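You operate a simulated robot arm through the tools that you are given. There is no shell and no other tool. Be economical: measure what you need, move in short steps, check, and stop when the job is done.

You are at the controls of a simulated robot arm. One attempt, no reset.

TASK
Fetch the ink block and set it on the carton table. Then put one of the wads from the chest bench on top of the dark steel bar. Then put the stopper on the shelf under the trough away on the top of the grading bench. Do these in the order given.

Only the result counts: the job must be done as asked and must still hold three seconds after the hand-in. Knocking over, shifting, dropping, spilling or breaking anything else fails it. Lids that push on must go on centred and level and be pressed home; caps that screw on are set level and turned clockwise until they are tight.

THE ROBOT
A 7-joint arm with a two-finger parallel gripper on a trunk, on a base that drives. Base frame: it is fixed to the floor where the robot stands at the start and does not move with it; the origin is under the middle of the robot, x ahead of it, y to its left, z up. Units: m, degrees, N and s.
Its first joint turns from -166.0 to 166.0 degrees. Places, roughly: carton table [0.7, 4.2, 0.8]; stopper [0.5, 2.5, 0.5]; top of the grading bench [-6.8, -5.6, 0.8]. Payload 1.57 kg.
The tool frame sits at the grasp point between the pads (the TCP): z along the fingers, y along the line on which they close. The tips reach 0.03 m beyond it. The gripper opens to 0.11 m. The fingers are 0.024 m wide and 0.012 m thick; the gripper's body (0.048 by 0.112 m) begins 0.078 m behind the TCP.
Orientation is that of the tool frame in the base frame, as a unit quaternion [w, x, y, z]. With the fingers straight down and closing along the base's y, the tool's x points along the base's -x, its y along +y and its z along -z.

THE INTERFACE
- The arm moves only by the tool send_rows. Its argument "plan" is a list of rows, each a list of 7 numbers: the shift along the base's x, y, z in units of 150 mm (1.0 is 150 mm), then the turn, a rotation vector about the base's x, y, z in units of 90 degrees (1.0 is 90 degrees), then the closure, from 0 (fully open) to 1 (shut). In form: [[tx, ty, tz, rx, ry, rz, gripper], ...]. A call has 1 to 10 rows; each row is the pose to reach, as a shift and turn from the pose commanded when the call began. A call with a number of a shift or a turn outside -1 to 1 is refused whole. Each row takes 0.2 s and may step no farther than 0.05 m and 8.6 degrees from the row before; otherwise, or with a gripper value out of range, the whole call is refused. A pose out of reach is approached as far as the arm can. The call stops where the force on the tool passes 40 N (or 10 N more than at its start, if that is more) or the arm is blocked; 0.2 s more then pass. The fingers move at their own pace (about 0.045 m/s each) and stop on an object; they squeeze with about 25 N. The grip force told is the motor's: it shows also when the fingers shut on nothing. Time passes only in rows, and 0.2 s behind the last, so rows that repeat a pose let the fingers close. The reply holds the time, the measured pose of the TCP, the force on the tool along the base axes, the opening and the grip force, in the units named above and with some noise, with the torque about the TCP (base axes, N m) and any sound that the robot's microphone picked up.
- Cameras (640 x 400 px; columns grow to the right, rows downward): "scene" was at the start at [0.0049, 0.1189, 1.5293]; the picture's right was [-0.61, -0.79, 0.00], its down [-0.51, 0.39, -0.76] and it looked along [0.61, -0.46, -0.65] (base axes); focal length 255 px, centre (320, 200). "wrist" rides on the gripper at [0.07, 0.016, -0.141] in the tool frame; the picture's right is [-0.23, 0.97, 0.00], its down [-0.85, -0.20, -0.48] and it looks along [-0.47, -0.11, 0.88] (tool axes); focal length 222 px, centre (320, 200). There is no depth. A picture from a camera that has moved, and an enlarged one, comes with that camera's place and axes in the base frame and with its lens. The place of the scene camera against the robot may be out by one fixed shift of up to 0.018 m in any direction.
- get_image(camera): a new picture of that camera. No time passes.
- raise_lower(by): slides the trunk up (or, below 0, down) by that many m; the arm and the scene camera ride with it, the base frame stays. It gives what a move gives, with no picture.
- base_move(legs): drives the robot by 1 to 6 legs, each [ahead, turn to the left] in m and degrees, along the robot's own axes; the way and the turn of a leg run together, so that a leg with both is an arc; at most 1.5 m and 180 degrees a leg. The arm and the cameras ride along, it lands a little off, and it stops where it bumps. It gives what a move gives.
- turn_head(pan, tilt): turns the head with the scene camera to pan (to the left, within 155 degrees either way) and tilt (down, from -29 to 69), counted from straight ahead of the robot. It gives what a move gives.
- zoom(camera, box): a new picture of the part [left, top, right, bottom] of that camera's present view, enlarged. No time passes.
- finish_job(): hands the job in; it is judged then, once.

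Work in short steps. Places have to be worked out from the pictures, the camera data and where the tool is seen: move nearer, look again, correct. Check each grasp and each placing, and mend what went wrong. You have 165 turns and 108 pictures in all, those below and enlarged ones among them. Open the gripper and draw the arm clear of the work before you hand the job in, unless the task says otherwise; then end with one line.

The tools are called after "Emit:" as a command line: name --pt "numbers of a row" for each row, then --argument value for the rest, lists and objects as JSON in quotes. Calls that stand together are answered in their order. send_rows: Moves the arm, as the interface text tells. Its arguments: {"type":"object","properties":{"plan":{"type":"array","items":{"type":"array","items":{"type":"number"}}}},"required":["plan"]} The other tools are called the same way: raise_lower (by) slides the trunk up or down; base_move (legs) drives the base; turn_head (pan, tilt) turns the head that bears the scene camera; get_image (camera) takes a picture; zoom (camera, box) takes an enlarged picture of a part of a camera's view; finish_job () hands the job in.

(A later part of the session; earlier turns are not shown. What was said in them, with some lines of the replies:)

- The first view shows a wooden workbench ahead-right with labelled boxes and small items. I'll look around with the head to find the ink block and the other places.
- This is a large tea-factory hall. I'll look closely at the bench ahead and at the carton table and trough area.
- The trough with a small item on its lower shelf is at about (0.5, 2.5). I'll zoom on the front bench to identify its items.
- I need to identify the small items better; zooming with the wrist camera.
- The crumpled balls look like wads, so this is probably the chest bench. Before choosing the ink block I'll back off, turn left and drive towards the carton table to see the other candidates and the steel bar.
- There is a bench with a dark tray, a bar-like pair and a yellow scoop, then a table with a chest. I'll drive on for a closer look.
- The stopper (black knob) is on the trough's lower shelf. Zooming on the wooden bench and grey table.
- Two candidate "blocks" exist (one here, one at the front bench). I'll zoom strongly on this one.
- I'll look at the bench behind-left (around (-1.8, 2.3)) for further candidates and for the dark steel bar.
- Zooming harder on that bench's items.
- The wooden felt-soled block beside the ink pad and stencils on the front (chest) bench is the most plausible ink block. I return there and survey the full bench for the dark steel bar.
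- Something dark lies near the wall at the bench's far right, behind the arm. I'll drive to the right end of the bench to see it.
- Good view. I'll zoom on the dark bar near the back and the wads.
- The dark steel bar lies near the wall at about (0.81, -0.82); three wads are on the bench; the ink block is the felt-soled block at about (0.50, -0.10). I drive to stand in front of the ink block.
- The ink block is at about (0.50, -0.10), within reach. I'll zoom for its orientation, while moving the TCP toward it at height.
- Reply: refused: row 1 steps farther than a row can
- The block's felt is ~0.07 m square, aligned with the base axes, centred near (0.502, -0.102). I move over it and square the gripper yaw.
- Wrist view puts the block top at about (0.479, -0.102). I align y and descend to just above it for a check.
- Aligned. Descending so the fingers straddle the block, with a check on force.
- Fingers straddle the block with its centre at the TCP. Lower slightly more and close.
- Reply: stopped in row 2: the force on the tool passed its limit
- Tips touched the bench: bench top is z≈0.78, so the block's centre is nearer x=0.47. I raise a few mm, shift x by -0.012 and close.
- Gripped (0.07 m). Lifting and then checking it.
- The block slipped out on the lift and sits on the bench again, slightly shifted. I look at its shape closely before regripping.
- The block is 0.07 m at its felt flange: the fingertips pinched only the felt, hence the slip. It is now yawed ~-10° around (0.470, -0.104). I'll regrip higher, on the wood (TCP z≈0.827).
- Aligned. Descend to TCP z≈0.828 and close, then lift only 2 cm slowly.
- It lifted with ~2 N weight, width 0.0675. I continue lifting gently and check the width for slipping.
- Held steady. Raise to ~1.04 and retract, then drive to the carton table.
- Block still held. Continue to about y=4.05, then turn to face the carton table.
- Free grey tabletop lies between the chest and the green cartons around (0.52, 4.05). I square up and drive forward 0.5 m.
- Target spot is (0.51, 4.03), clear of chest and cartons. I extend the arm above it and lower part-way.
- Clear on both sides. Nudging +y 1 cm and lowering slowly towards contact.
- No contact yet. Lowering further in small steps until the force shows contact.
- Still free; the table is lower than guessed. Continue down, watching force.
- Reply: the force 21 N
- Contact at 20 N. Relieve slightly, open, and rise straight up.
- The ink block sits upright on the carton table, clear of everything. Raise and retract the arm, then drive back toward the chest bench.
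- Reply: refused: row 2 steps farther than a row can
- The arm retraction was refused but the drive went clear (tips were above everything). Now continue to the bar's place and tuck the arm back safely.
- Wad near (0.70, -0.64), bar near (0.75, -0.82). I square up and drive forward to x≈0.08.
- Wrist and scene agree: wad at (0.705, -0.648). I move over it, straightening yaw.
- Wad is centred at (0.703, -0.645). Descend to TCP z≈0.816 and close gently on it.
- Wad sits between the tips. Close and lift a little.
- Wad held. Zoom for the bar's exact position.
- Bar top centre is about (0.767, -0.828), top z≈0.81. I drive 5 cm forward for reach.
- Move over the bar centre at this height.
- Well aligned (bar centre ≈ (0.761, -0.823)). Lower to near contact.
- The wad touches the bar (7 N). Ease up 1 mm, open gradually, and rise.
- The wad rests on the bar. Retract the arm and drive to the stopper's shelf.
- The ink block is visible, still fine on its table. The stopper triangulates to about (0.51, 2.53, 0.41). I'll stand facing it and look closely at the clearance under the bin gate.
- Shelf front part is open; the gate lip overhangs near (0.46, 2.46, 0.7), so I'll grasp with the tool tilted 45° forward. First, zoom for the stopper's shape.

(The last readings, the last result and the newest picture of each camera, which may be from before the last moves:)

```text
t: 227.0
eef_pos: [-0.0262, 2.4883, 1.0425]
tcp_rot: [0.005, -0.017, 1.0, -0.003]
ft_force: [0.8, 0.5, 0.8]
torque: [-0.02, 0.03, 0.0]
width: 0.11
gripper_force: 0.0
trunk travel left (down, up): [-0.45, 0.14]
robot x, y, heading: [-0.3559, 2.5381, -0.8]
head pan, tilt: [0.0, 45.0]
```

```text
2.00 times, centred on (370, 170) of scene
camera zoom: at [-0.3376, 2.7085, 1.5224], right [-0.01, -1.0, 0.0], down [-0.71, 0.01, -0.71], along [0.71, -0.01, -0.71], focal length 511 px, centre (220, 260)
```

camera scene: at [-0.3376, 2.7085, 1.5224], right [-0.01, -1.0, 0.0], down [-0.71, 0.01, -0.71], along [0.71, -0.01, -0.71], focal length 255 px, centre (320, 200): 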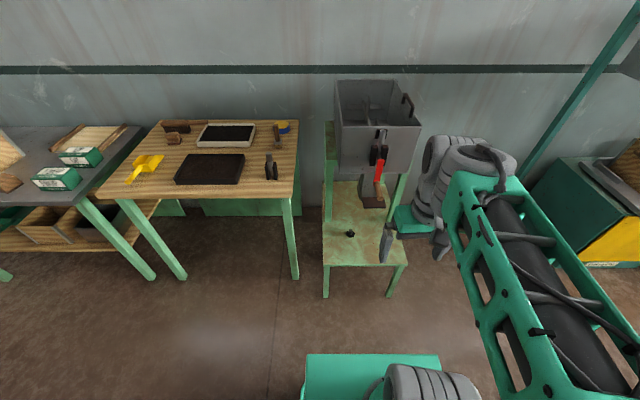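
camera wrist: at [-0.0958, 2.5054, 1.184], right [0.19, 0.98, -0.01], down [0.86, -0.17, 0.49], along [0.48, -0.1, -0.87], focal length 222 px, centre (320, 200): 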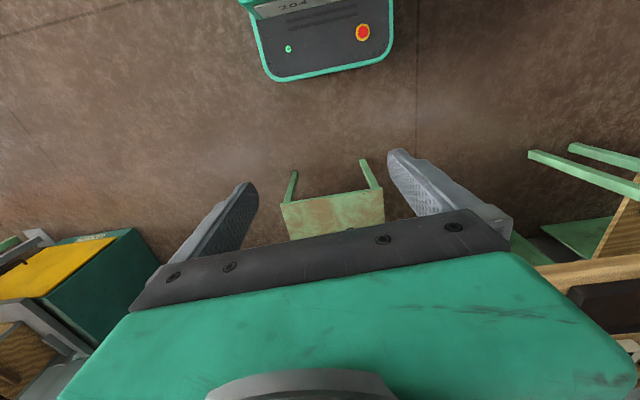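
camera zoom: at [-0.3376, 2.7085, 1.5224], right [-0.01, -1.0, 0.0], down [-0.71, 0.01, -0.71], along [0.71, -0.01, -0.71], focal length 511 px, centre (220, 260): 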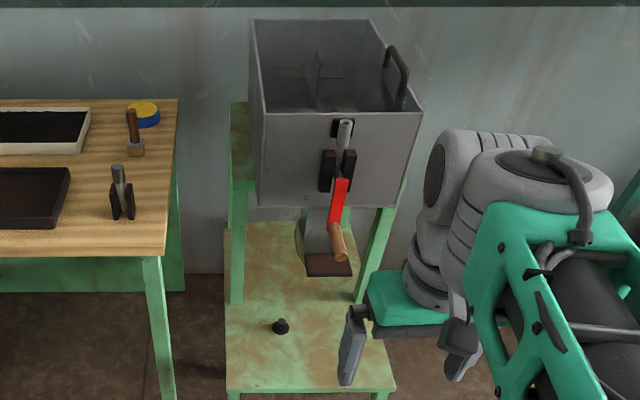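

The stopper has a 45 mm disc and a 22 mm knob. I'll stand a bit to the left, angled toward it, so that the tilted hand stays clear of the gate lip.

Emit:
base_move --legs '[[0, 37], [0.3, 0], [0, -52]]'

Emit:
raise_lower --by -0.33

Emit:
turn_head --pan 0 --tilt 45

Emit:
get_image --camera "scene"

```text
t: 233.1
eef_pos: [0.1924, 2.5876, 1.0428]
tcp_rot: [0.004, 0.099, 0.995, -0.004]
ft_force: [-0.7, -0.7, -0.6]
torque: [0.01, 0.02, 0.04]
width: 0.1099
gripper_force: 0.2
trunk travel left (down, up): [-0.45, 0.14]
robot x, y, heading: [-0.1225, 2.7124, -13.9]
head pan, tilt: [0.0, 45.0]
```

```text
t: 236.3
eef_pos: [0.1928, 2.5883, 0.713]
tcp_rot: [0.003, 0.099, 0.995, -0.004]
ft_force: [0.1, -0.5, 0.0]
torque: [-0.01, -0.01, -0.01]
width: 0.1099
gripper_force: 0.0
trunk travel left (down, up): [-0.12, 0.47]
robot x, y, heading: [-0.121, 2.7114, -14.0]
head pan, tilt: [0.0, 45.0]
```

```text
t: 236.9
eef_pos: [0.1915, 2.5882, 0.7126]
tcp_rot: [0.005, 0.1, 0.995, -0.004]
ft_force: [-0.7, -0.5, 0.0]
torque: [0.0, 0.01, -0.03]
width: 0.1102
gripper_force: 0.0
trunk travel left (down, up): [-0.12, 0.47]
robot x, y, heading: [-0.121, 2.7119, -14.1]
head pan, tilt: [0.0, 45.0]
```

```text
35 pictures are left
camera scene: at [-0.0654, 2.8733, 1.1924], right [-0.24, -0.97, 0.0], down [-0.69, 0.17, -0.71], along [0.69, -0.17, -0.71], focal length 255 px, centre (320, 200)
```

scene: 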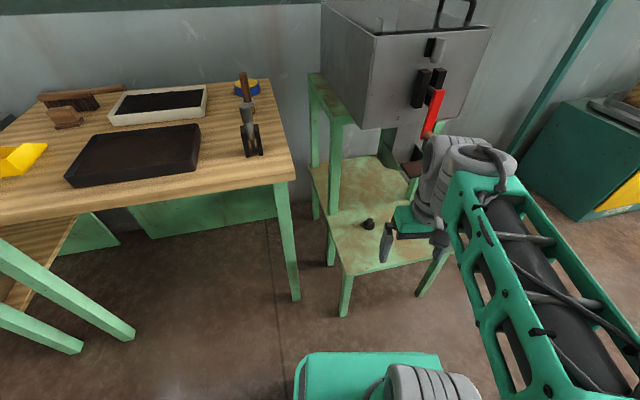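

Stopper about (0.50, 2.53). Now tilt the tool 35° forward while lowering outside the shelf.

Emit:
send_rows --pt "0 0 -0.15 -0.015 -0.077 0 0" --pt "0 0 -0.3 -0.031 -0.153 0 0" --pt "0.1 -0.05 -0.5 -0.046 -0.229 0 0" --pt "0.3 -0.1 -0.7 -0.062 -0.305 0 0" --pt "0.5 -0.12 -0.85 -0.077 -0.381 0 0" --pt "0.65 -0.15 -0.95 -0.077 -0.381 0 0"

Emit:
get_image --camera "wrist"

Emit:
get_image --camera "scene"

```text
t: 238.3
eef_pos: [0.2882, 2.5675, 0.5704]
tcp_rot: [0.305, 0.096, 0.947, -0.034]
ft_force: [-0.5, -0.7, 0.4]
torque: [-0.01, -0.02, 0.0]
width: 0.1097
gripper_force: 0.0
trunk travel left (down, up): [-0.12, 0.47]
robot x, y, heading: [-0.1208, 2.712, -13.9]
head pan, tilt: [0.0, 45.0]
```

```text
34 pictures are left
camera wrist: at [0.1562, 2.6138, 0.6452], right [0.38, 0.92, 0.13], down [0.37, -0.27, 0.89], along [0.85, -0.29, -0.44], focal length 222 px, centre (320, 200)
```

wrist: 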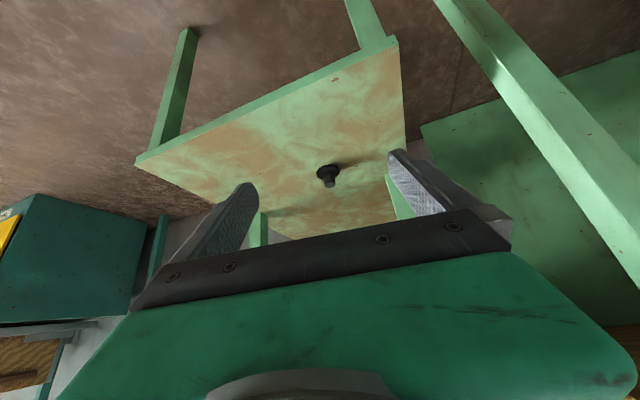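

```text
33 pictures are left
camera scene: at [-0.0657, 2.8735, 1.1927], right [-0.24, -0.97, 0.0], down [-0.69, 0.17, -0.71], along [0.69, -0.17, -0.71], focal length 255 px, centre (320, 200)
```

scene: 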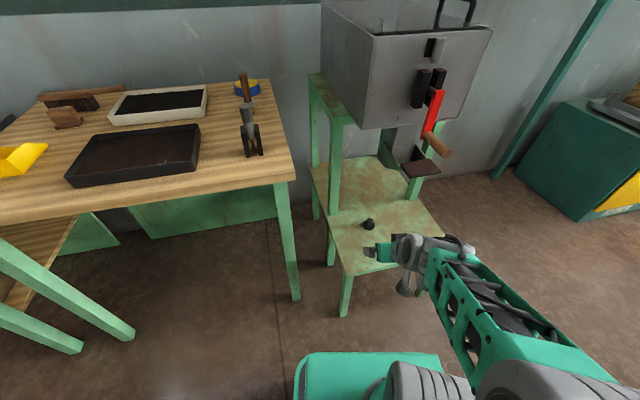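

Both cameras place the knob around (0.505, 2.519, 0.418). Move to a pre-grasp 10 cm back along the tool axis.

Emit:
send_rows --pt "0.25 -0.06 -0.09 0 0 0 0" --pt "0.5 -0.12 -0.18 0 0 0 0" --pt "0.75 -0.18 -0.27 0 0 0 0" --pt "0.98 -0.223 -0.355 0 0 0 0"

Emit:
get_image --camera "wrist"

Emit:
zoom --camera "scene" --box '[300, 100, 460, 280]'

```text
t: 239.3
eef_pos: [0.4342, 2.5361, 0.517]
tcp_rot: [0.303, 0.095, 0.948, -0.033]
ft_force: [-0.5, 1.0, -0.5]
torque: [-0.04, -0.02, 0.02]
width: 0.1101
gripper_force: 0.0
trunk travel left (down, up): [-0.12, 0.47]
robot x, y, heading: [-0.1227, 2.7131, -14.1]
head pan, tilt: [0.0, 45.0]
```

```text
32 pictures are left
camera wrist: at [0.3025, 2.5821, 0.5919], right [0.38, 0.92, 0.13], down [0.37, -0.27, 0.89], along [0.85, -0.29, -0.44], focal length 222 px, centre (320, 200)
```

wrist: 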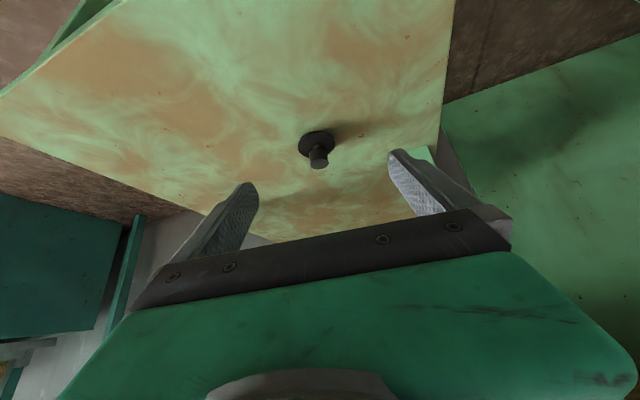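

```text
2.22 times, centred on (380, 190) of scene
camera zoom: at [-0.0657, 2.8734, 1.1924], right [-0.24, -0.97, 0.0], down [-0.69, 0.17, -0.71], along [0.69, -0.17, -0.71], focal length 568 px, centre (187, 222)
```

zoom: 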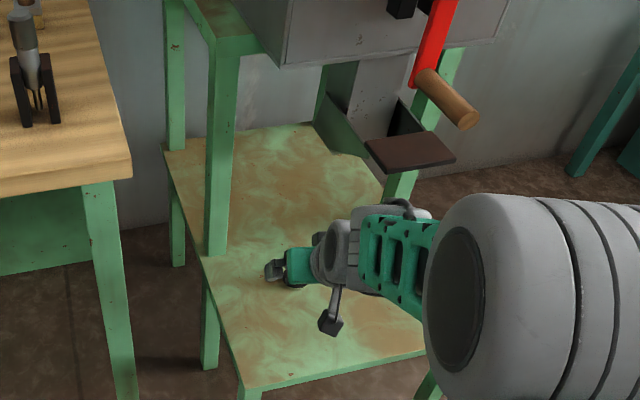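

Two-view triangulation: knob top at (0.502, 2.519, 0.442), disc ≈0.415. Advance along the tool axis to straddle the knob above the disc.

Emit:
send_rows --pt "0.12 -0.03 -0.15 0 0 0 0.2" --pt "0.24 -0.06 -0.3 0 0 0 0.4" --pt "0.32 -0.085 -0.4 0 0 0 0.45" --pt "0.345 -0.091 -0.42 0 0 0 0.45"

Emit:
zoom --camera "wrist" --box '[200, 100, 440, 250]'

```text
t: 240.3
eef_pos: [0.4879, 2.5187, 0.4546]
tcp_rot: [0.302, 0.096, 0.948, -0.034]
ft_force: [-0.1, -0.3, -0.2]
torque: [-0.03, 0.05, 0.0]
width: 0.0606
gripper_force: 0.0
trunk travel left (down, up): [-0.12, 0.47]
robot x, y, heading: [-0.1196, 2.7121, -14.3]
head pan, tilt: [0.0, 45.0]
```

```text
2.67 times, centred on (320, 175) of wrist
camera zoom: at [0.3563, 2.5647, 0.5297], right [0.38, 0.92, 0.13], down [0.37, -0.27, 0.89], along [0.85, -0.29, -0.44], focal length 592 px, centre (320, 267)
```

zoom: 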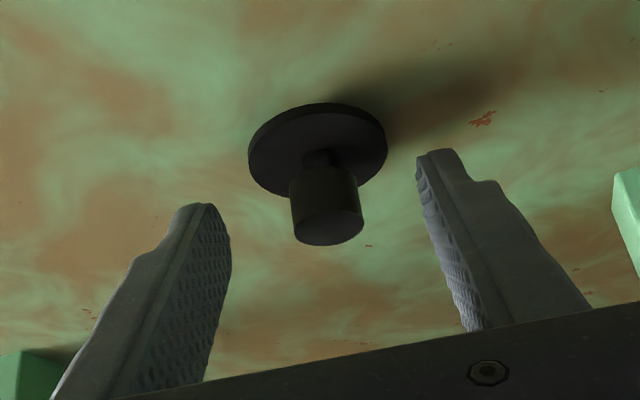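

Knob is centred between the tips. Nudge 3 mm forward and close.

Emit:
send_rows --pt "0.025 0 -0.01 0 0 0 0.45" --pt "0.025 0 -0.01 0 0 0 1" --pt "0.025 0 -0.01 0 0 0 1" --pt "0.025 0 -0.01 0 0 0 1" --pt "0.025 0 -0.01 0 0 0 1" --pt "0.025 0 -0.01 0 0 0 1"

Emit:
zoom --camera "wrist" --box '[200, 100, 440, 250]'

```text
t: 241.7
eef_pos: [0.4909, 2.5181, 0.4543]
tcp_rot: [0.303, 0.096, 0.947, -0.033]
ft_force: [0.3, 0.4, -0.5]
torque: [-0.01, -0.02, 0.01]
width: 0.0204
gripper_force: 25.0
trunk travel left (down, up): [-0.12, 0.47]
robot x, y, heading: [-0.1222, 2.7141, -14.1]
head pan, tilt: [0.0, 45.0]
```

```text
2.67 times, centred on (320, 175) of wrist
camera zoom: at [0.3599, 2.5646, 0.5288], right [0.38, 0.92, 0.13], down [0.37, -0.27, 0.89], along [0.85, -0.29, -0.44], focal length 592 px, centre (320, 267)
```

zoom: 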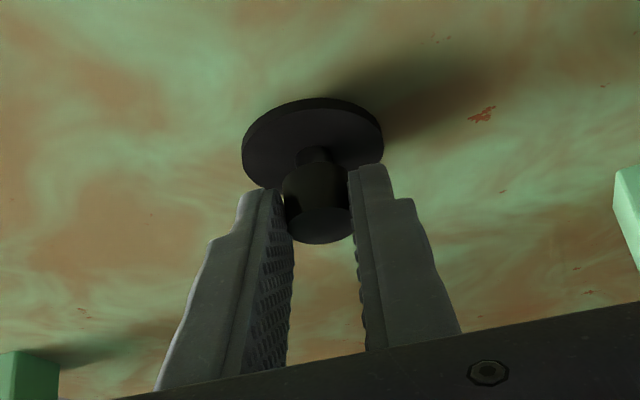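

Gripped (20 mm). Lift 1.5 cm gently and check.

Emit:
send_rows --pt "0 0 0.03 0 0 0 1" --pt "0 0 0.06 0 0 0 1" --pt "0 0 0.1 0 0 0 1"

Emit:
zoom --camera "wrist" --box '[200, 100, 440, 250]'

```text
t: 242.5
eef_pos: [0.4923, 2.5186, 0.47]
tcp_rot: [0.303, 0.096, 0.947, -0.034]
ft_force: [-0.3, 0.3, 0.6]
torque: [0.02, -0.02, 0.03]
width: 0.0202
gripper_force: 25.0
trunk travel left (down, up): [-0.12, 0.47]
robot x, y, heading: [-0.1251, 2.7123, -13.9]
head pan, tilt: [0.0, 45.0]
```

```text
2.67 times, centred on (320, 175) of wrist
camera zoom: at [0.3604, 2.5639, 0.544], right [0.38, 0.92, 0.13], down [0.37, -0.27, 0.89], along [0.85, -0.29, -0.44], focal length 592 px, centre (320, 267)
```

zoom: 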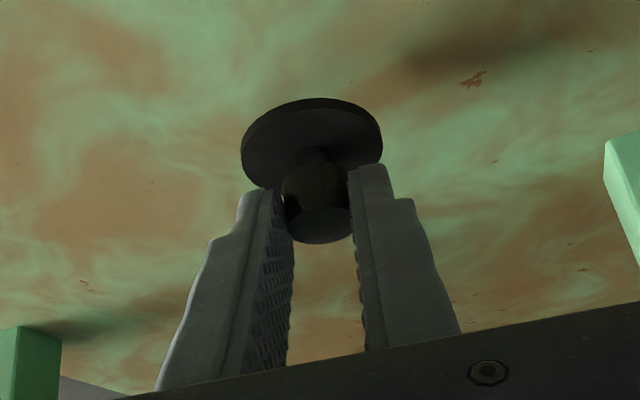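

Held firmly and level. Retreat backwards out of the shelf, then back off and raise the trunk.

Emit:
send_rows --pt "-0.25 0.05 0.1 0 0 0 1" --pt "-0.5 0.1 0.2 0 0 0 1" --pt "-0.75 0.15 0.3 0 0 0 1" --pt "-1 0.2 0.4 0 0 0 1"

Emit:
base_move --legs '[[-0.5, 0]]'

Emit:
raise_lower --by 0.33

Emit:
turn_head --pan -140 --tilt 12

Emit:
get_image --camera "scene"

```text
t: 243.5
eef_pos: [0.3409, 2.5461, 0.5265]
tcp_rot: [0.302, 0.096, 0.948, -0.033]
ft_force: [0.9, 0.0, 0.0]
torque: [0.02, 0.03, -0.01]
width: 0.0202
gripper_force: 25.1
trunk travel left (down, up): [-0.12, 0.47]
robot x, y, heading: [-0.1192, 2.7125, -14.0]
head pan, tilt: [0.0, 45.0]
```

```text
t: 246.4
eef_pos: [-0.1355, 2.6659, 0.5266]
tcp_rot: [0.302, 0.095, 0.948, -0.033]
ft_force: [0.0, 0.6, -0.3]
torque: [-0.01, -0.04, 0.04]
width: 0.0205
gripper_force: 24.7
trunk travel left (down, up): [-0.12, 0.47]
robot x, y, heading: [-0.5988, 2.8323, -14.3]
head pan, tilt: [0.0, 45.0]
```

```text
t: 249.7
eef_pos: [-0.1353, 2.6677, 0.8563]
tcp_rot: [0.303, 0.095, 0.948, -0.034]
ft_force: [0.0, 0.0, 0.1]
torque: [0.0, -0.01, 0.0]
width: 0.0199
gripper_force: 24.8
trunk travel left (down, up): [-0.45, 0.14]
robot x, y, heading: [-0.5994, 2.8328, -14.1]
head pan, tilt: [0.0, 45.0]
```

```text
t: 251.9
eef_pos: [-0.1358, 2.6657, 0.8557]
tcp_rot: [0.302, 0.095, 0.948, -0.034]
ft_force: [-0.3, -0.4, -0.3]
torque: [0.0, -0.01, -0.03]
width: 0.0202
gripper_force: 24.9
trunk travel left (down, up): [-0.45, 0.14]
robot x, y, heading: [-0.5984, 2.8319, -13.9]
head pan, tilt: [-140.0, 12.0]
```

```text
27 pictures are left
camera scene: at [-0.7061, 2.9716, 1.5741], right [-0.44, 0.9, 0.0], down [0.19, 0.09, -0.98], along [-0.88, -0.43, -0.21], focal length 255 px, centre (320, 200)
```

scene: 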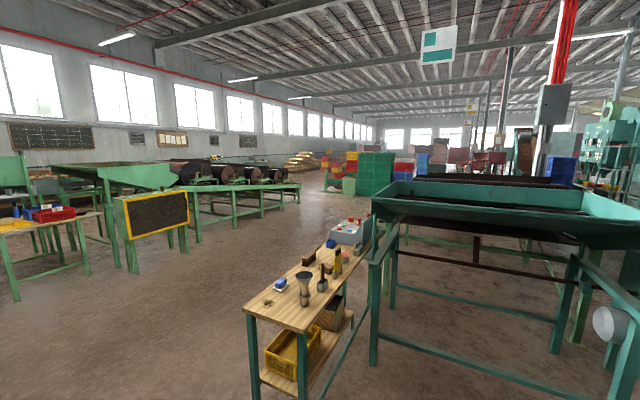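

Stopper held. The grading bench is far at (-6.8, -5.6); the long machine line blocks the direct way, so I'll go south past the chest bench, then west along the window wall. First legs south.

Emit:
base_move --legs '[[0, -72], [1.45, 0], [1.45, 0]]'

Emit:
turn_head --pan -15 --tilt 15

Emit:
get_image --camera "scene"

```text
t: 269.5
eef_pos: [-0.5367, -0.6467, 0.8557]
tcp_rot: [0.221, 0.648, 0.699, -0.209]
ft_force: [-0.2, -1.3, -0.7]
torque: [0.03, 0.01, 0.04]
width: 0.0202
gripper_force: 25.2
trunk travel left (down, up): [-0.45, 0.14]
robot x, y, heading: [-0.503, -0.1583, -88.2]
head pan, tilt: [-140.0, 12.0]
```

```text
t: 271.6
eef_pos: [-0.5359, -0.6459, 0.8559]
tcp_rot: [0.22, 0.648, 0.699, -0.209]
ft_force: [-0.4, -0.1, 0.2]
torque: [0.01, -0.01, -0.01]
width: 0.0205
gripper_force: 25.3
trunk travel left (down, up): [-0.45, 0.14]
robot x, y, heading: [-0.5025, -0.1601, -88.2]
head pan, tilt: [-15.0, 15.0]
```

```text
26 pictures are left
camera scene: at [-0.374, -0.1655, 1.5692], right [-0.97, 0.23, 0.0], down [0.06, 0.25, -0.97], along [-0.22, -0.94, -0.26], focal length 255 px, centre (320, 200)
```

scene: 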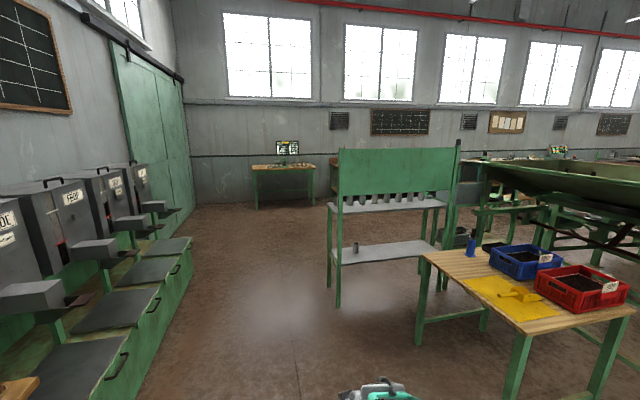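

The corridor between the bins and the stand is clear. Drive down it to about y=-3.8, turn west and look.

Emit:
base_move --legs '[[0, 3], [1.4, 0], [1.4, 0], [0.85, 0], [0, -93]]'

Emit:
turn_head --pan 15 --tilt 15

Emit:
get_image --camera "scene"

```text
t: 293.7
eef_pos: [-0.5806, -3.7786, 0.8552]
tcp_rot: [0.013, 0.951, 0.05, -0.304]
ft_force: [0.2, -0.1, -0.3]
torque: [-0.02, -0.03, 0.0]
width: 0.02
gripper_force: 24.8
trunk travel left (down, up): [-0.45, 0.14]
robot x, y, heading: [-0.0864, -3.7951, -176.6]
head pan, tilt: [-15.0, 15.0]
```

```text
t: 294.6
eef_pos: [-0.5826, -3.7783, 0.8563]
tcp_rot: [0.013, 0.951, 0.051, -0.303]
ft_force: [-0.4, 0.2, -0.6]
torque: [-0.01, -0.02, -0.01]
width: 0.02
gripper_force: 24.6
trunk travel left (down, up): [-0.45, 0.14]
robot x, y, heading: [-0.0925, -3.7986, -176.5]
head pan, tilt: [15.0, 15.0]
```

```text
25 pictures are left
camera scene: at [-0.111, -3.9615, 1.5692], right [-0.32, 0.95, 0.0], down [0.25, 0.08, -0.97], along [-0.92, -0.31, -0.26], focal length 255 px, centre (320, 200)
```

scene: 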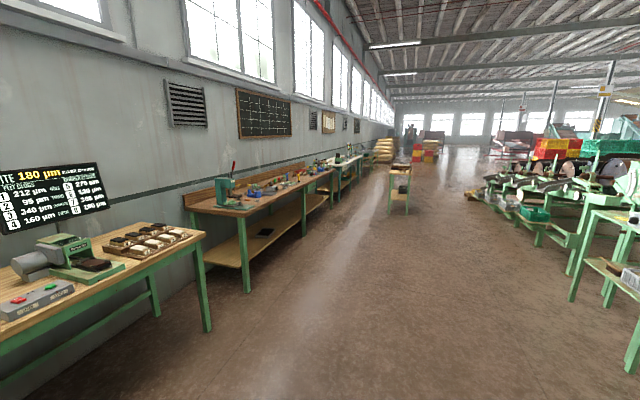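

Clear corridor; a cart stands near (-5.2, -4.1), and benches line the wall. Drive west to about x=-4 and look again.

Emit:
base_move --legs '[[0, 5], [1.4, 0], [1.4, 0], [1.2, 0]]'

Emit:
turn_head --pan 20 --tilt 20

Emit:
get_image --camera "scene"

```text
t: 314.6
eef_pos: [-4.6019, -4.4048, 0.8552]
tcp_rot: [0.03, 0.947, 0.103, -0.303]
ft_force: [0.7, -0.5, -0.1]
torque: [0.0, -0.01, 0.05]
width: 0.0204
gripper_force: 24.8
trunk travel left (down, up): [-0.45, 0.14]
robot x, y, heading: [-4.1096, -4.3682, -170.1]
head pan, tilt: [15.0, 15.0]
```

```text
t: 315.3
eef_pos: [-4.603, -4.4034, 0.8553]
tcp_rot: [0.029, 0.947, 0.102, -0.303]
ft_force: [-0.6, -1.0, -0.6]
torque: [-0.02, 0.03, -0.04]
width: 0.0205
gripper_force: 24.7
trunk travel left (down, up): [-0.45, 0.14]
robot x, y, heading: [-4.1106, -4.3635, -170.1]
head pan, tilt: [20.0, 20.0]
```

```text
24 pictures are left
camera scene: at [-4.1087, -4.5403, 1.5611], right [-0.5, 0.87, 0.0], down [0.3, 0.17, -0.94], along [-0.81, -0.47, -0.34], focal length 255 px, centre (320, 200)
```

scene: 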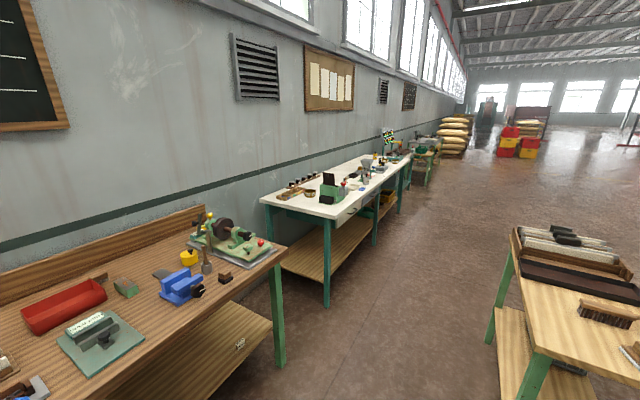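

The white-topped bench spans roughly x -5.9…-8.3, front edge y≈-5.4: the grading bench. I raise the tool 12 cm, then drive along the gap to stand in front of it.

Emit:
send_rows --pt "0 0 0.3 0 0 0 1" --pt "0 0 0.6 0 0 0 1" --pt "0 0 0.8 0 0 0 1"

Emit:
base_move --legs '[[0, 14], [1.15, 0], [0, -24], [1.3, 0]]'

Emit:
turn_head --pan 80 --tilt 35

Emit:
get_image --camera "scene"

```text
t: 316.1
eef_pos: [-4.5996, -4.4052, 0.9755]
tcp_rot: [0.03, 0.947, 0.104, -0.303]
ft_force: [0.5, 0.3, 0.3]
torque: [0.01, 0.0, 0.0]
width: 0.0204
gripper_force: 24.9
trunk travel left (down, up): [-0.45, 0.14]
robot x, y, heading: [-4.113, -4.3669, -170.1]
head pan, tilt: [20.0, 20.0]
```

```text
t: 330.1
eef_pos: [-6.9257, -4.7464, 0.9754]
tcp_rot: [-0.004, 0.953, -0.004, -0.304]
ft_force: [0.4, -0.3, -0.4]
torque: [-0.02, -0.02, 0.03]
width: 0.0204
gripper_force: 25.0
trunk travel left (down, up): [-0.45, 0.14]
robot x, y, heading: [-6.4429, -4.8179, 176.9]
head pan, tilt: [20.0, 20.0]
```

```text
t: 331.4
eef_pos: [-6.9257, -4.7473, 0.9763]
tcp_rot: [-0.005, 0.953, -0.005, -0.304]
ft_force: [-0.2, -0.4, -0.6]
torque: [-0.03, -0.02, 0.03]
width: 0.0203
gripper_force: 25.5
trunk travel left (down, up): [-0.45, 0.14]
robot x, y, heading: [-6.4405, -4.8211, 177.0]
head pan, tilt: [80.0, 35.0]
```

```text
23 pictures are left
camera scene: at [-6.4124, -5.0465, 1.5372], right [-0.97, 0.23, 0.0], down [0.13, 0.56, -0.82], along [-0.19, -0.8, -0.57], focal length 255 px, centre (320, 200)
```

scene: 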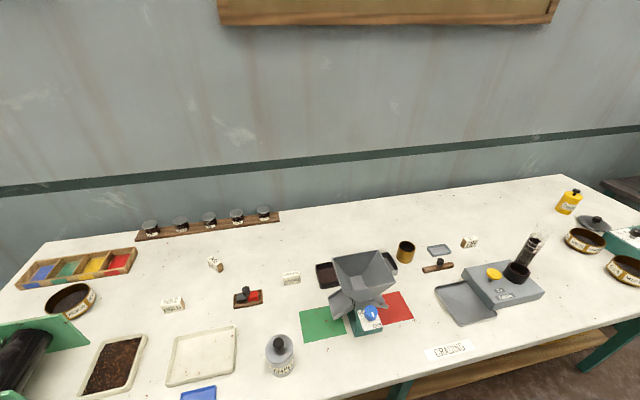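

The bench carries a "GRADING" label. A free spot is at about (-6.685, -5.344), near the front, clear of the hopper and bottle. I drive 0.15 m on and turn to face the bench.

Emit:
base_move --legs '[[0.13, 0], [0, 93]]'

Emit:
turn_head --pan -5 --tilt 50

Emit:
get_image --camera "scene"

Emit:
get_image --camera "wrist"

```text
t: 336.7
eef_pos: [-6.6147, -5.2995, 0.976]
tcp_rot: [0.22, 0.652, 0.694, -0.21]
ft_force: [-0.5, -0.3, 0.2]
torque: [0.02, 0.0, 0.0]
width: 0.0202
gripper_force: 24.6
trunk travel left (down, up): [-0.45, 0.14]
robot x, y, heading: [-6.5747, -4.8117, -89.2]
head pan, tilt: [80.0, 35.0]
```

```text
t: 338.3
eef_pos: [-6.6129, -5.2988, 0.974]
tcp_rot: [0.219, 0.654, 0.693, -0.21]
ft_force: [-0.4, 0.0, 0.1]
torque: [0.0, -0.01, -0.03]
width: 0.0202
gripper_force: 25.1
trunk travel left (down, up): [-0.45, 0.14]
robot x, y, heading: [-6.573, -4.8105, -89.0]
head pan, tilt: [-5.0, 50.0]
```

```text
22 pictures are left
camera scene: at [-6.4289, -4.8105, 1.5155], right [-1.0, 0.07, 0.0], down [0.05, 0.76, -0.64], along [-0.05, -0.64, -0.77], focal length 255 px, centre (320, 200)
```

scene: 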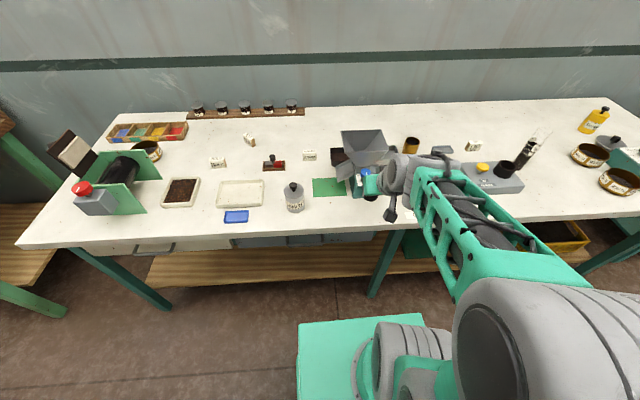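

```text
21 pictures are left
camera wrist: at [-6.6043, -5.1586, 1.05], right [0.98, -0.13, 0.13], down [-0.17, -0.43, 0.89], along [-0.06, -0.89, -0.44], focal length 222 px, centre (320, 200)
```

wrist: 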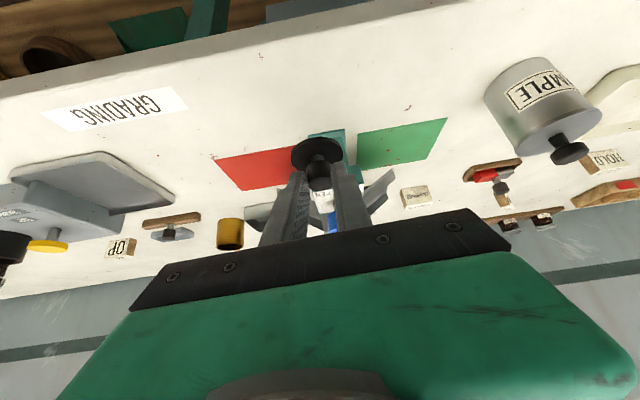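

Spot at (-6.615, -5.345) between label and cards is free. Move 3 cm forward and lower to z≈0.865.

Emit:
send_rows --pt "0 -0.1 -0.1 0 0 0 1" --pt "0 -0.2 -0.35 0 0 0 1" --pt "0 -0.2 -0.6 0 0 0 1" --pt "0 -0.2 -0.73 0 0 0 1"

Emit:
get_image --camera "wrist"

Emit:
zoom --camera "scene" --box '[310, 160, 430, 240]'

```text
t: 338.7
eef_pos: [-6.6134, -5.3065, 0.9623]
tcp_rot: [0.217, 0.654, 0.694, -0.209]
ft_force: [0.8, 21.1, 9.8]
torque: [0.18, 0.02, -0.06]
width: 0.0203
gripper_force: 25.0
trunk travel left (down, up): [-0.45, 0.14]
robot x, y, heading: [-6.5761, -4.814, -89.2]
head pan, tilt: [-5.0, 50.0]
stopped in row 2: the force on the tool passed its limit (the readings are from after the stop); the commanded pose is now the measured one
```

```text
20 pictures are left
camera wrist: at [-6.6036, -5.1665, 1.0386], right [0.98, -0.13, 0.13], down [-0.17, -0.44, 0.88], along [-0.06, -0.89, -0.45], focal length 222 px, centre (320, 200)
```

wrist: 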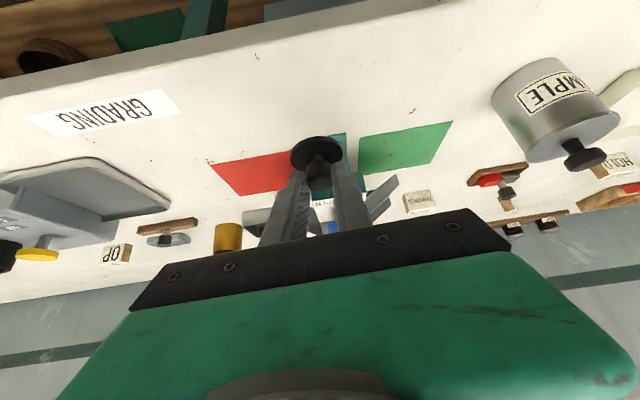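

```text
5.00 times, centred on (370, 200) of scene
camera zoom: at [-6.4287, -4.8065, 1.5157], right [-1.0, 0.07, 0.0], down [0.06, 0.76, -0.64], along [-0.05, -0.64, -0.76], focal length 1277 px, centre (70, 200)
```

zoom: 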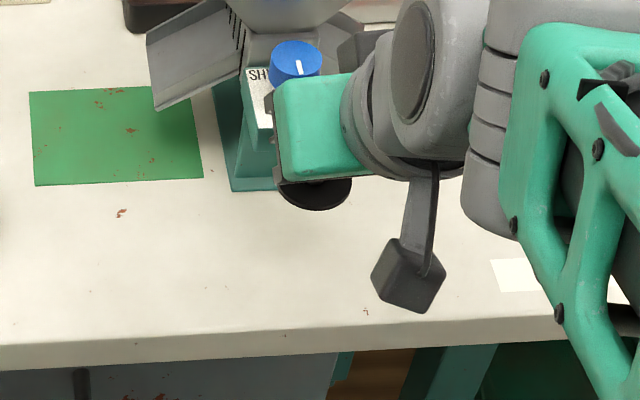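

The disc touched the front of the hopper stand (taller and nearer than judged). Back off at once and inspect.

Emit:
send_rows --pt "0 0.1 0.05 0 0 0 1" --pt "0 0.3 0.05 0 0 0 1" --pt "0 0.5 0.05 0 0 0 1"

Emit:
zoom --camera "scene" --box '[280, 120, 440, 240]'

Emit:
get_image --camera "wrist"

```text
t: 339.5
eef_pos: [-6.6126, -5.2349, 0.969]
tcp_rot: [0.218, 0.654, 0.694, -0.209]
ft_force: [0.0, 0.2, 0.0]
torque: [0.03, 0.01, -0.01]
width: 0.0204
gripper_force: 24.7
trunk travel left (down, up): [-0.45, 0.14]
robot x, y, heading: [-6.5773, -4.8108, -88.8]
head pan, tilt: [-5.0, 50.0]
```

```text
3.33 times, centred on (360, 180) of scene
camera zoom: at [-6.4289, -4.8105, 1.5155], right [-1.0, 0.07, 0.0], down [0.06, 0.76, -0.64], along [-0.05, -0.64, -0.77], focal length 852 px, centre (187, 267)
```

zoom: 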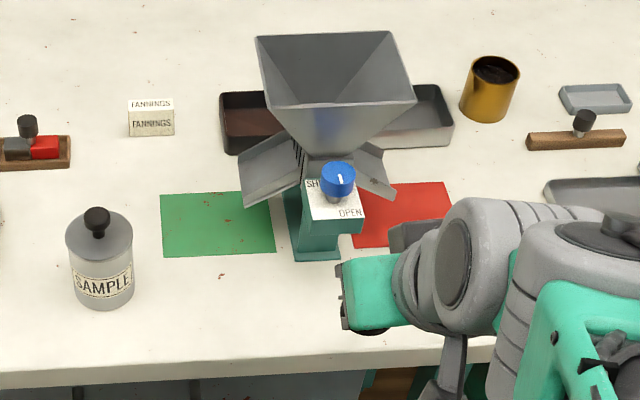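

```text
17 pictures are left
camera wrist: at [-6.6031, -5.0945, 1.0449], right [0.98, -0.13, 0.13], down [-0.17, -0.43, 0.88], along [-0.06, -0.89, -0.45], focal length 222 px, centre (320, 200)
```

wrist: 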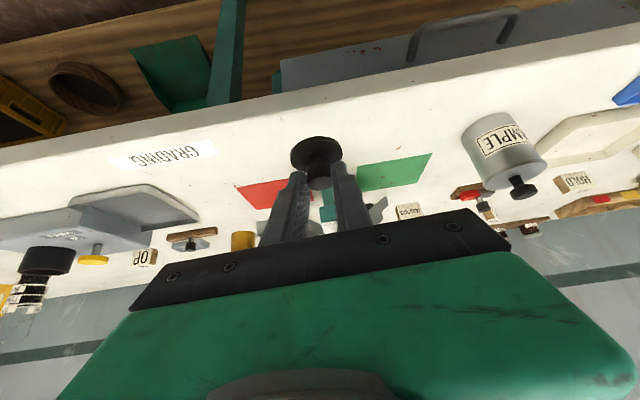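

It was the protruding shutter panel of the hopper; it still stands in place. I choose another spot: (-6.50, -5.35), between the panel and the SAMPLE bottle. Move sideways first, then forward.

Emit:
send_rows --pt "0.25 0 0 0 0 0 1" --pt "0.5 0 0 0 0 0 1" --pt "0.75 0 0 0 0 0 1" --pt "0.75 -0.25 0 0 0 0 1" --pt "0.75 -0.5 0 0 0 0 1" --pt "0.75 -0.66 0 0 0 0 1"

Emit:
get_image --camera "wrist"

Emit:
zoom --camera "scene" --box '[260, 120, 420, 240]'

```text
t: 340.9
eef_pos: [-6.4984, -5.331, 0.9706]
tcp_rot: [0.217, 0.654, 0.693, -0.209]
ft_force: [-0.2, -0.2, -0.5]
torque: [0.0, 0.0, -0.01]
width: 0.0204
gripper_force: 24.6
trunk travel left (down, up): [-0.45, 0.14]
robot x, y, heading: [-6.5754, -4.8114, -89.3]
head pan, tilt: [-5.0, 50.0]
```

```text
16 pictures are left
camera wrist: at [-6.4902, -5.1922, 1.047], right [0.98, -0.13, 0.13], down [-0.17, -0.43, 0.88], along [-0.06, -0.89, -0.45], focal length 222 px, centre (320, 200)
```

wrist: 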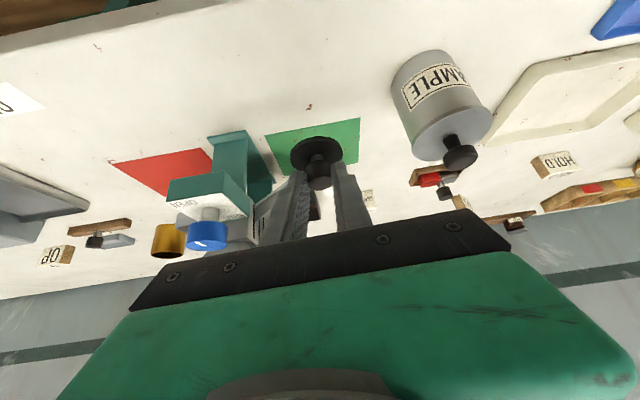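

```text
3.33 times, centred on (340, 180) of scene
camera zoom: at [-6.4289, -4.8106, 1.5154], right [-1.0, 0.07, 0.0], down [0.06, 0.76, -0.64], along [-0.05, -0.64, -0.77], focal length 852 px, centre (253, 267)
```

zoom: 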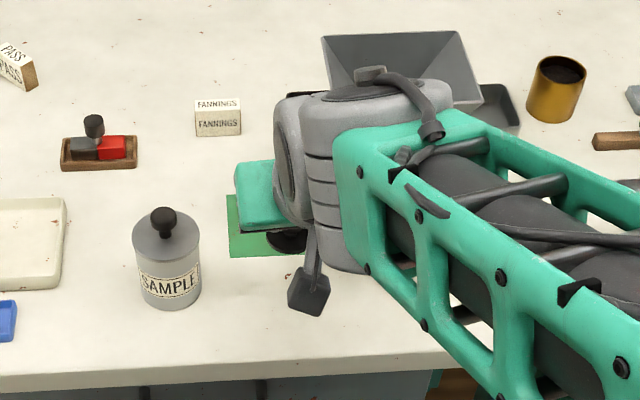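

Clear around. Descend straight toward the top, stopping at z≈0.86 first.

Emit:
send_rows --pt "0.03 0 -0.25 0 0 0 1" --pt "0.03 0 -0.5 0 0 0 1" --pt "0.03 0 -0.72 0 0 0 1"

Emit:
get_image --camera "wrist"

```text
t: 341.7
eef_pos: [-6.4945, -5.3425, 0.8924]
tcp_rot: [0.235, 0.65, 0.688, -0.222]
ft_force: [-1.0, 5.2, 23.3]
torque: [-0.09, 0.13, -0.02]
width: 0.0203
gripper_force: 25.4
trunk travel left (down, up): [-0.45, 0.14]
robot x, y, heading: [-6.574, -4.8104, -89.2]
head pan, tilt: [-5.0, 50.0]
stopped in row 3: the force on the tool passed its limit (the readings are from after the stop); the commanded pose is now the measured one
```

```text
14 pictures are left
camera wrist: at [-6.4846, -5.1993, 0.9617], right [0.98, -0.13, 0.14], down [-0.18, -0.39, 0.9], along [-0.06, -0.91, -0.41], focal length 222 px, centre (320, 200)
```

wrist: 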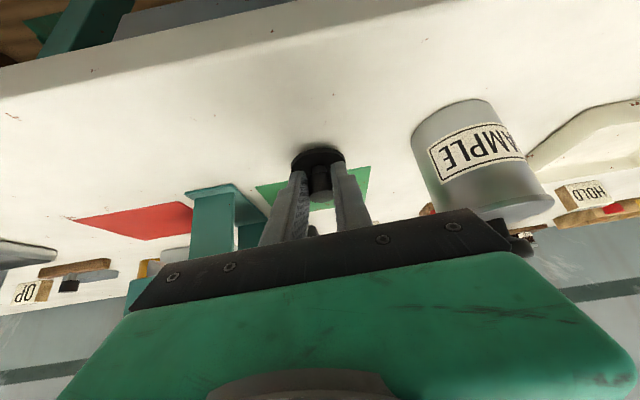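

The stopper met the bench top (z≈0.85). I lift 8 mm, restore the tool tilt, and check the stopper's levelness.

Emit:
send_rows --pt "0 0.02 0.03 0.015 0 0 1" --pt "0 0.06 0.06 0.03 0 0 1"

Emit:
zoom --camera "wrist" --box '[240, 110, 400, 220]'

```text
t: 342.3
eef_pos: [-6.4946, -5.3314, 0.8939]
tcp_rot: [0.212, 0.658, 0.695, -0.201]
ft_force: [-0.8, -2.2, 2.2]
torque: [-0.16, -0.01, -0.01]
width: 0.0205
gripper_force: 25.4
trunk travel left (down, up): [-0.45, 0.14]
robot x, y, heading: [-6.5731, -4.81, -89.3]
head pan, tilt: [-5.0, 50.0]
```

```text
3.64 times, centred on (320, 165) of wrist
camera zoom: at [-6.4855, -5.193, 0.9728], right [0.98, -0.13, 0.13], down [-0.17, -0.45, 0.87], along [-0.06, -0.88, -0.47], focal length 808 px, centre (320, 327)
```

zoom: 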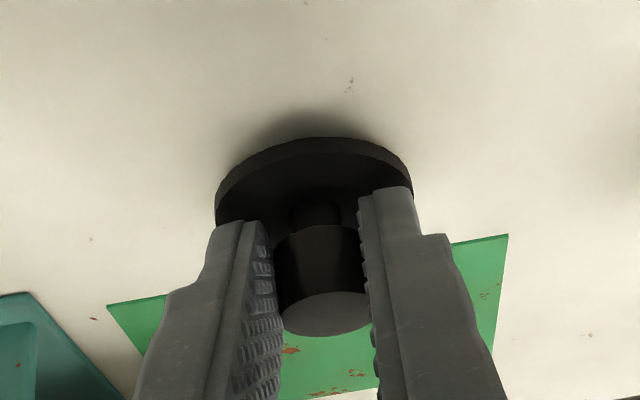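

Nearly in contact with small tilt error. Correct the tilt slightly, lower 1.5 mm, open the fingers gradually, then withdraw along the tool axis.

Emit:
send_rows --pt "0 0 -0.01 -0.012 0 0 1" --pt "0 0 -0.01 -0.012 0 0 0.79" --pt "0 0 -0.01 -0.012 0 0 0.74" --pt "0 0 -0.01 -0.012 0 0 0.66" --pt "0 0 -0.01 -0.012 0 0 0.6" --pt "0 0 -0.01 -0.012 0 0 0.6"

Emit:
zoom --camera "wrist" --box '[240, 110, 400, 220]'

```text
t: 343.7
eef_pos: [-6.4959, -5.3335, 0.8943]
tcp_rot: [0.22, 0.655, 0.692, -0.208]
ft_force: [0.0, -0.1, -0.3]
torque: [-0.01, 0.01, -0.02]
width: 0.0438
gripper_force: 0.1
trunk travel left (down, up): [-0.45, 0.14]
robot x, y, heading: [-6.5707, -4.8104, -89.1]
head pan, tilt: [-5.0, 50.0]
```

```text
3.64 times, centred on (320, 165) of wrist
camera zoom: at [-6.4846, -5.1929, 0.9703], right [0.98, -0.13, 0.13], down [-0.18, -0.43, 0.89], along [-0.06, -0.89, -0.45], focal length 808 px, centre (320, 327)
```

zoom: 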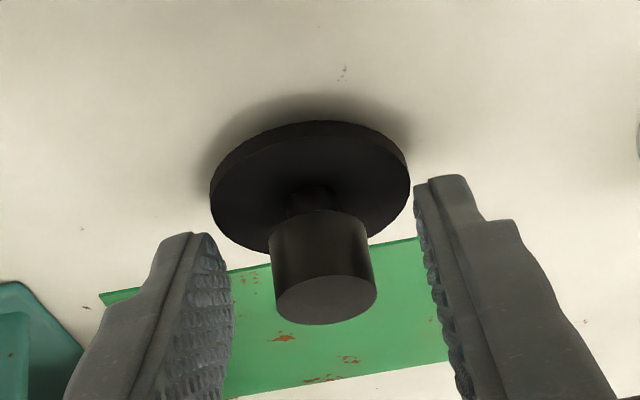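

Released and standing flat. Withdraw along the tool axis and check.

Emit:
send_rows --pt "0 0.08 0.12 0 0 0 0.6" --pt "0 0.2 0.28 0 0 0 0.5" --pt "0 0.36 0.5 0 0 0 0.3" --pt "0 0.52 0.74 0 0 0 0" --pt "0 0.7 0.98 0 0 0 0"

Emit:
base_move --legs '[[-0.2, 0]]'

Emit:
get_image --camera "scene"

Emit:
zoom --camera "scene" --box '[260, 100, 420, 200]'

```text
t: 344.9
eef_pos: [-6.4935, -5.2301, 1.0418]
tcp_rot: [0.22, 0.654, 0.693, -0.208]
ft_force: [0.6, -1.3, 1.3]
torque: [-0.01, 0.02, 0.02]
width: 0.1101
gripper_force: 0.0
trunk travel left (down, up): [-0.45, 0.14]
robot x, y, heading: [-6.5773, -4.8114, -89.2]
head pan, tilt: [-5.0, 50.0]
```

```text
t: 346.5
eef_pos: [-6.4975, -5.0252, 1.0424]
tcp_rot: [0.22, 0.656, 0.692, -0.209]
ft_force: [-0.1, 0.4, 0.0]
torque: [-0.01, -0.02, 0.0]
width: 0.1101
gripper_force: 0.1
trunk travel left (down, up): [-0.45, 0.14]
robot x, y, heading: [-6.5751, -4.6054, -89.4]
head pan, tilt: [-5.0, 50.0]
```

```text
11 pictures are left
camera scene: at [-6.4317, -4.6057, 1.5155], right [-1.0, 0.07, 0.0], down [0.06, 0.76, -0.64], along [-0.05, -0.64, -0.77], focal length 255 px, centre (320, 200)
```

scene: 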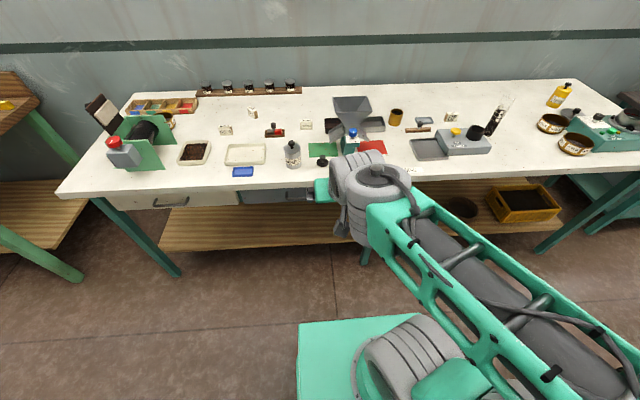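

```text
4.00 times, centred on (340, 150) of scene
camera zoom: at [-6.4317, -4.6057, 1.5155], right [-1.0, 0.07, 0.0], down [0.06, 0.76, -0.64], along [-0.05, -0.64, -0.77], focal length 1022 px, centre (240, 400)
```

zoom: 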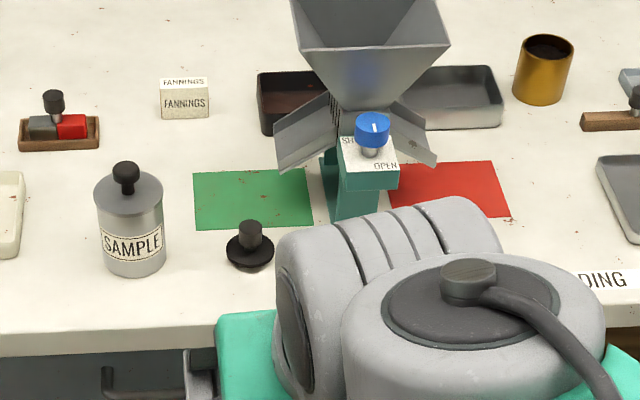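

The stopper stands level on the grading bench, nothing around it is displaced, and the arm is clear with the gripper open. Handing in.

Emit:
finish_job

```text
The job is handed in.
```

I did all three steps in order and handed the job in: the ink block is on the carton table, a wad is on the dark steel bar, and the stopper is on top of the grading bench. On the way, the ink block slipped out of the gripper once and dropped back onto its bench. The stopper also briefly bumped the hopper's shutter panel, and the hopper still looked in place afterwards. I took the felt-soled wooden block beside the stencils to be the ink block, because nothing was labelled as such.
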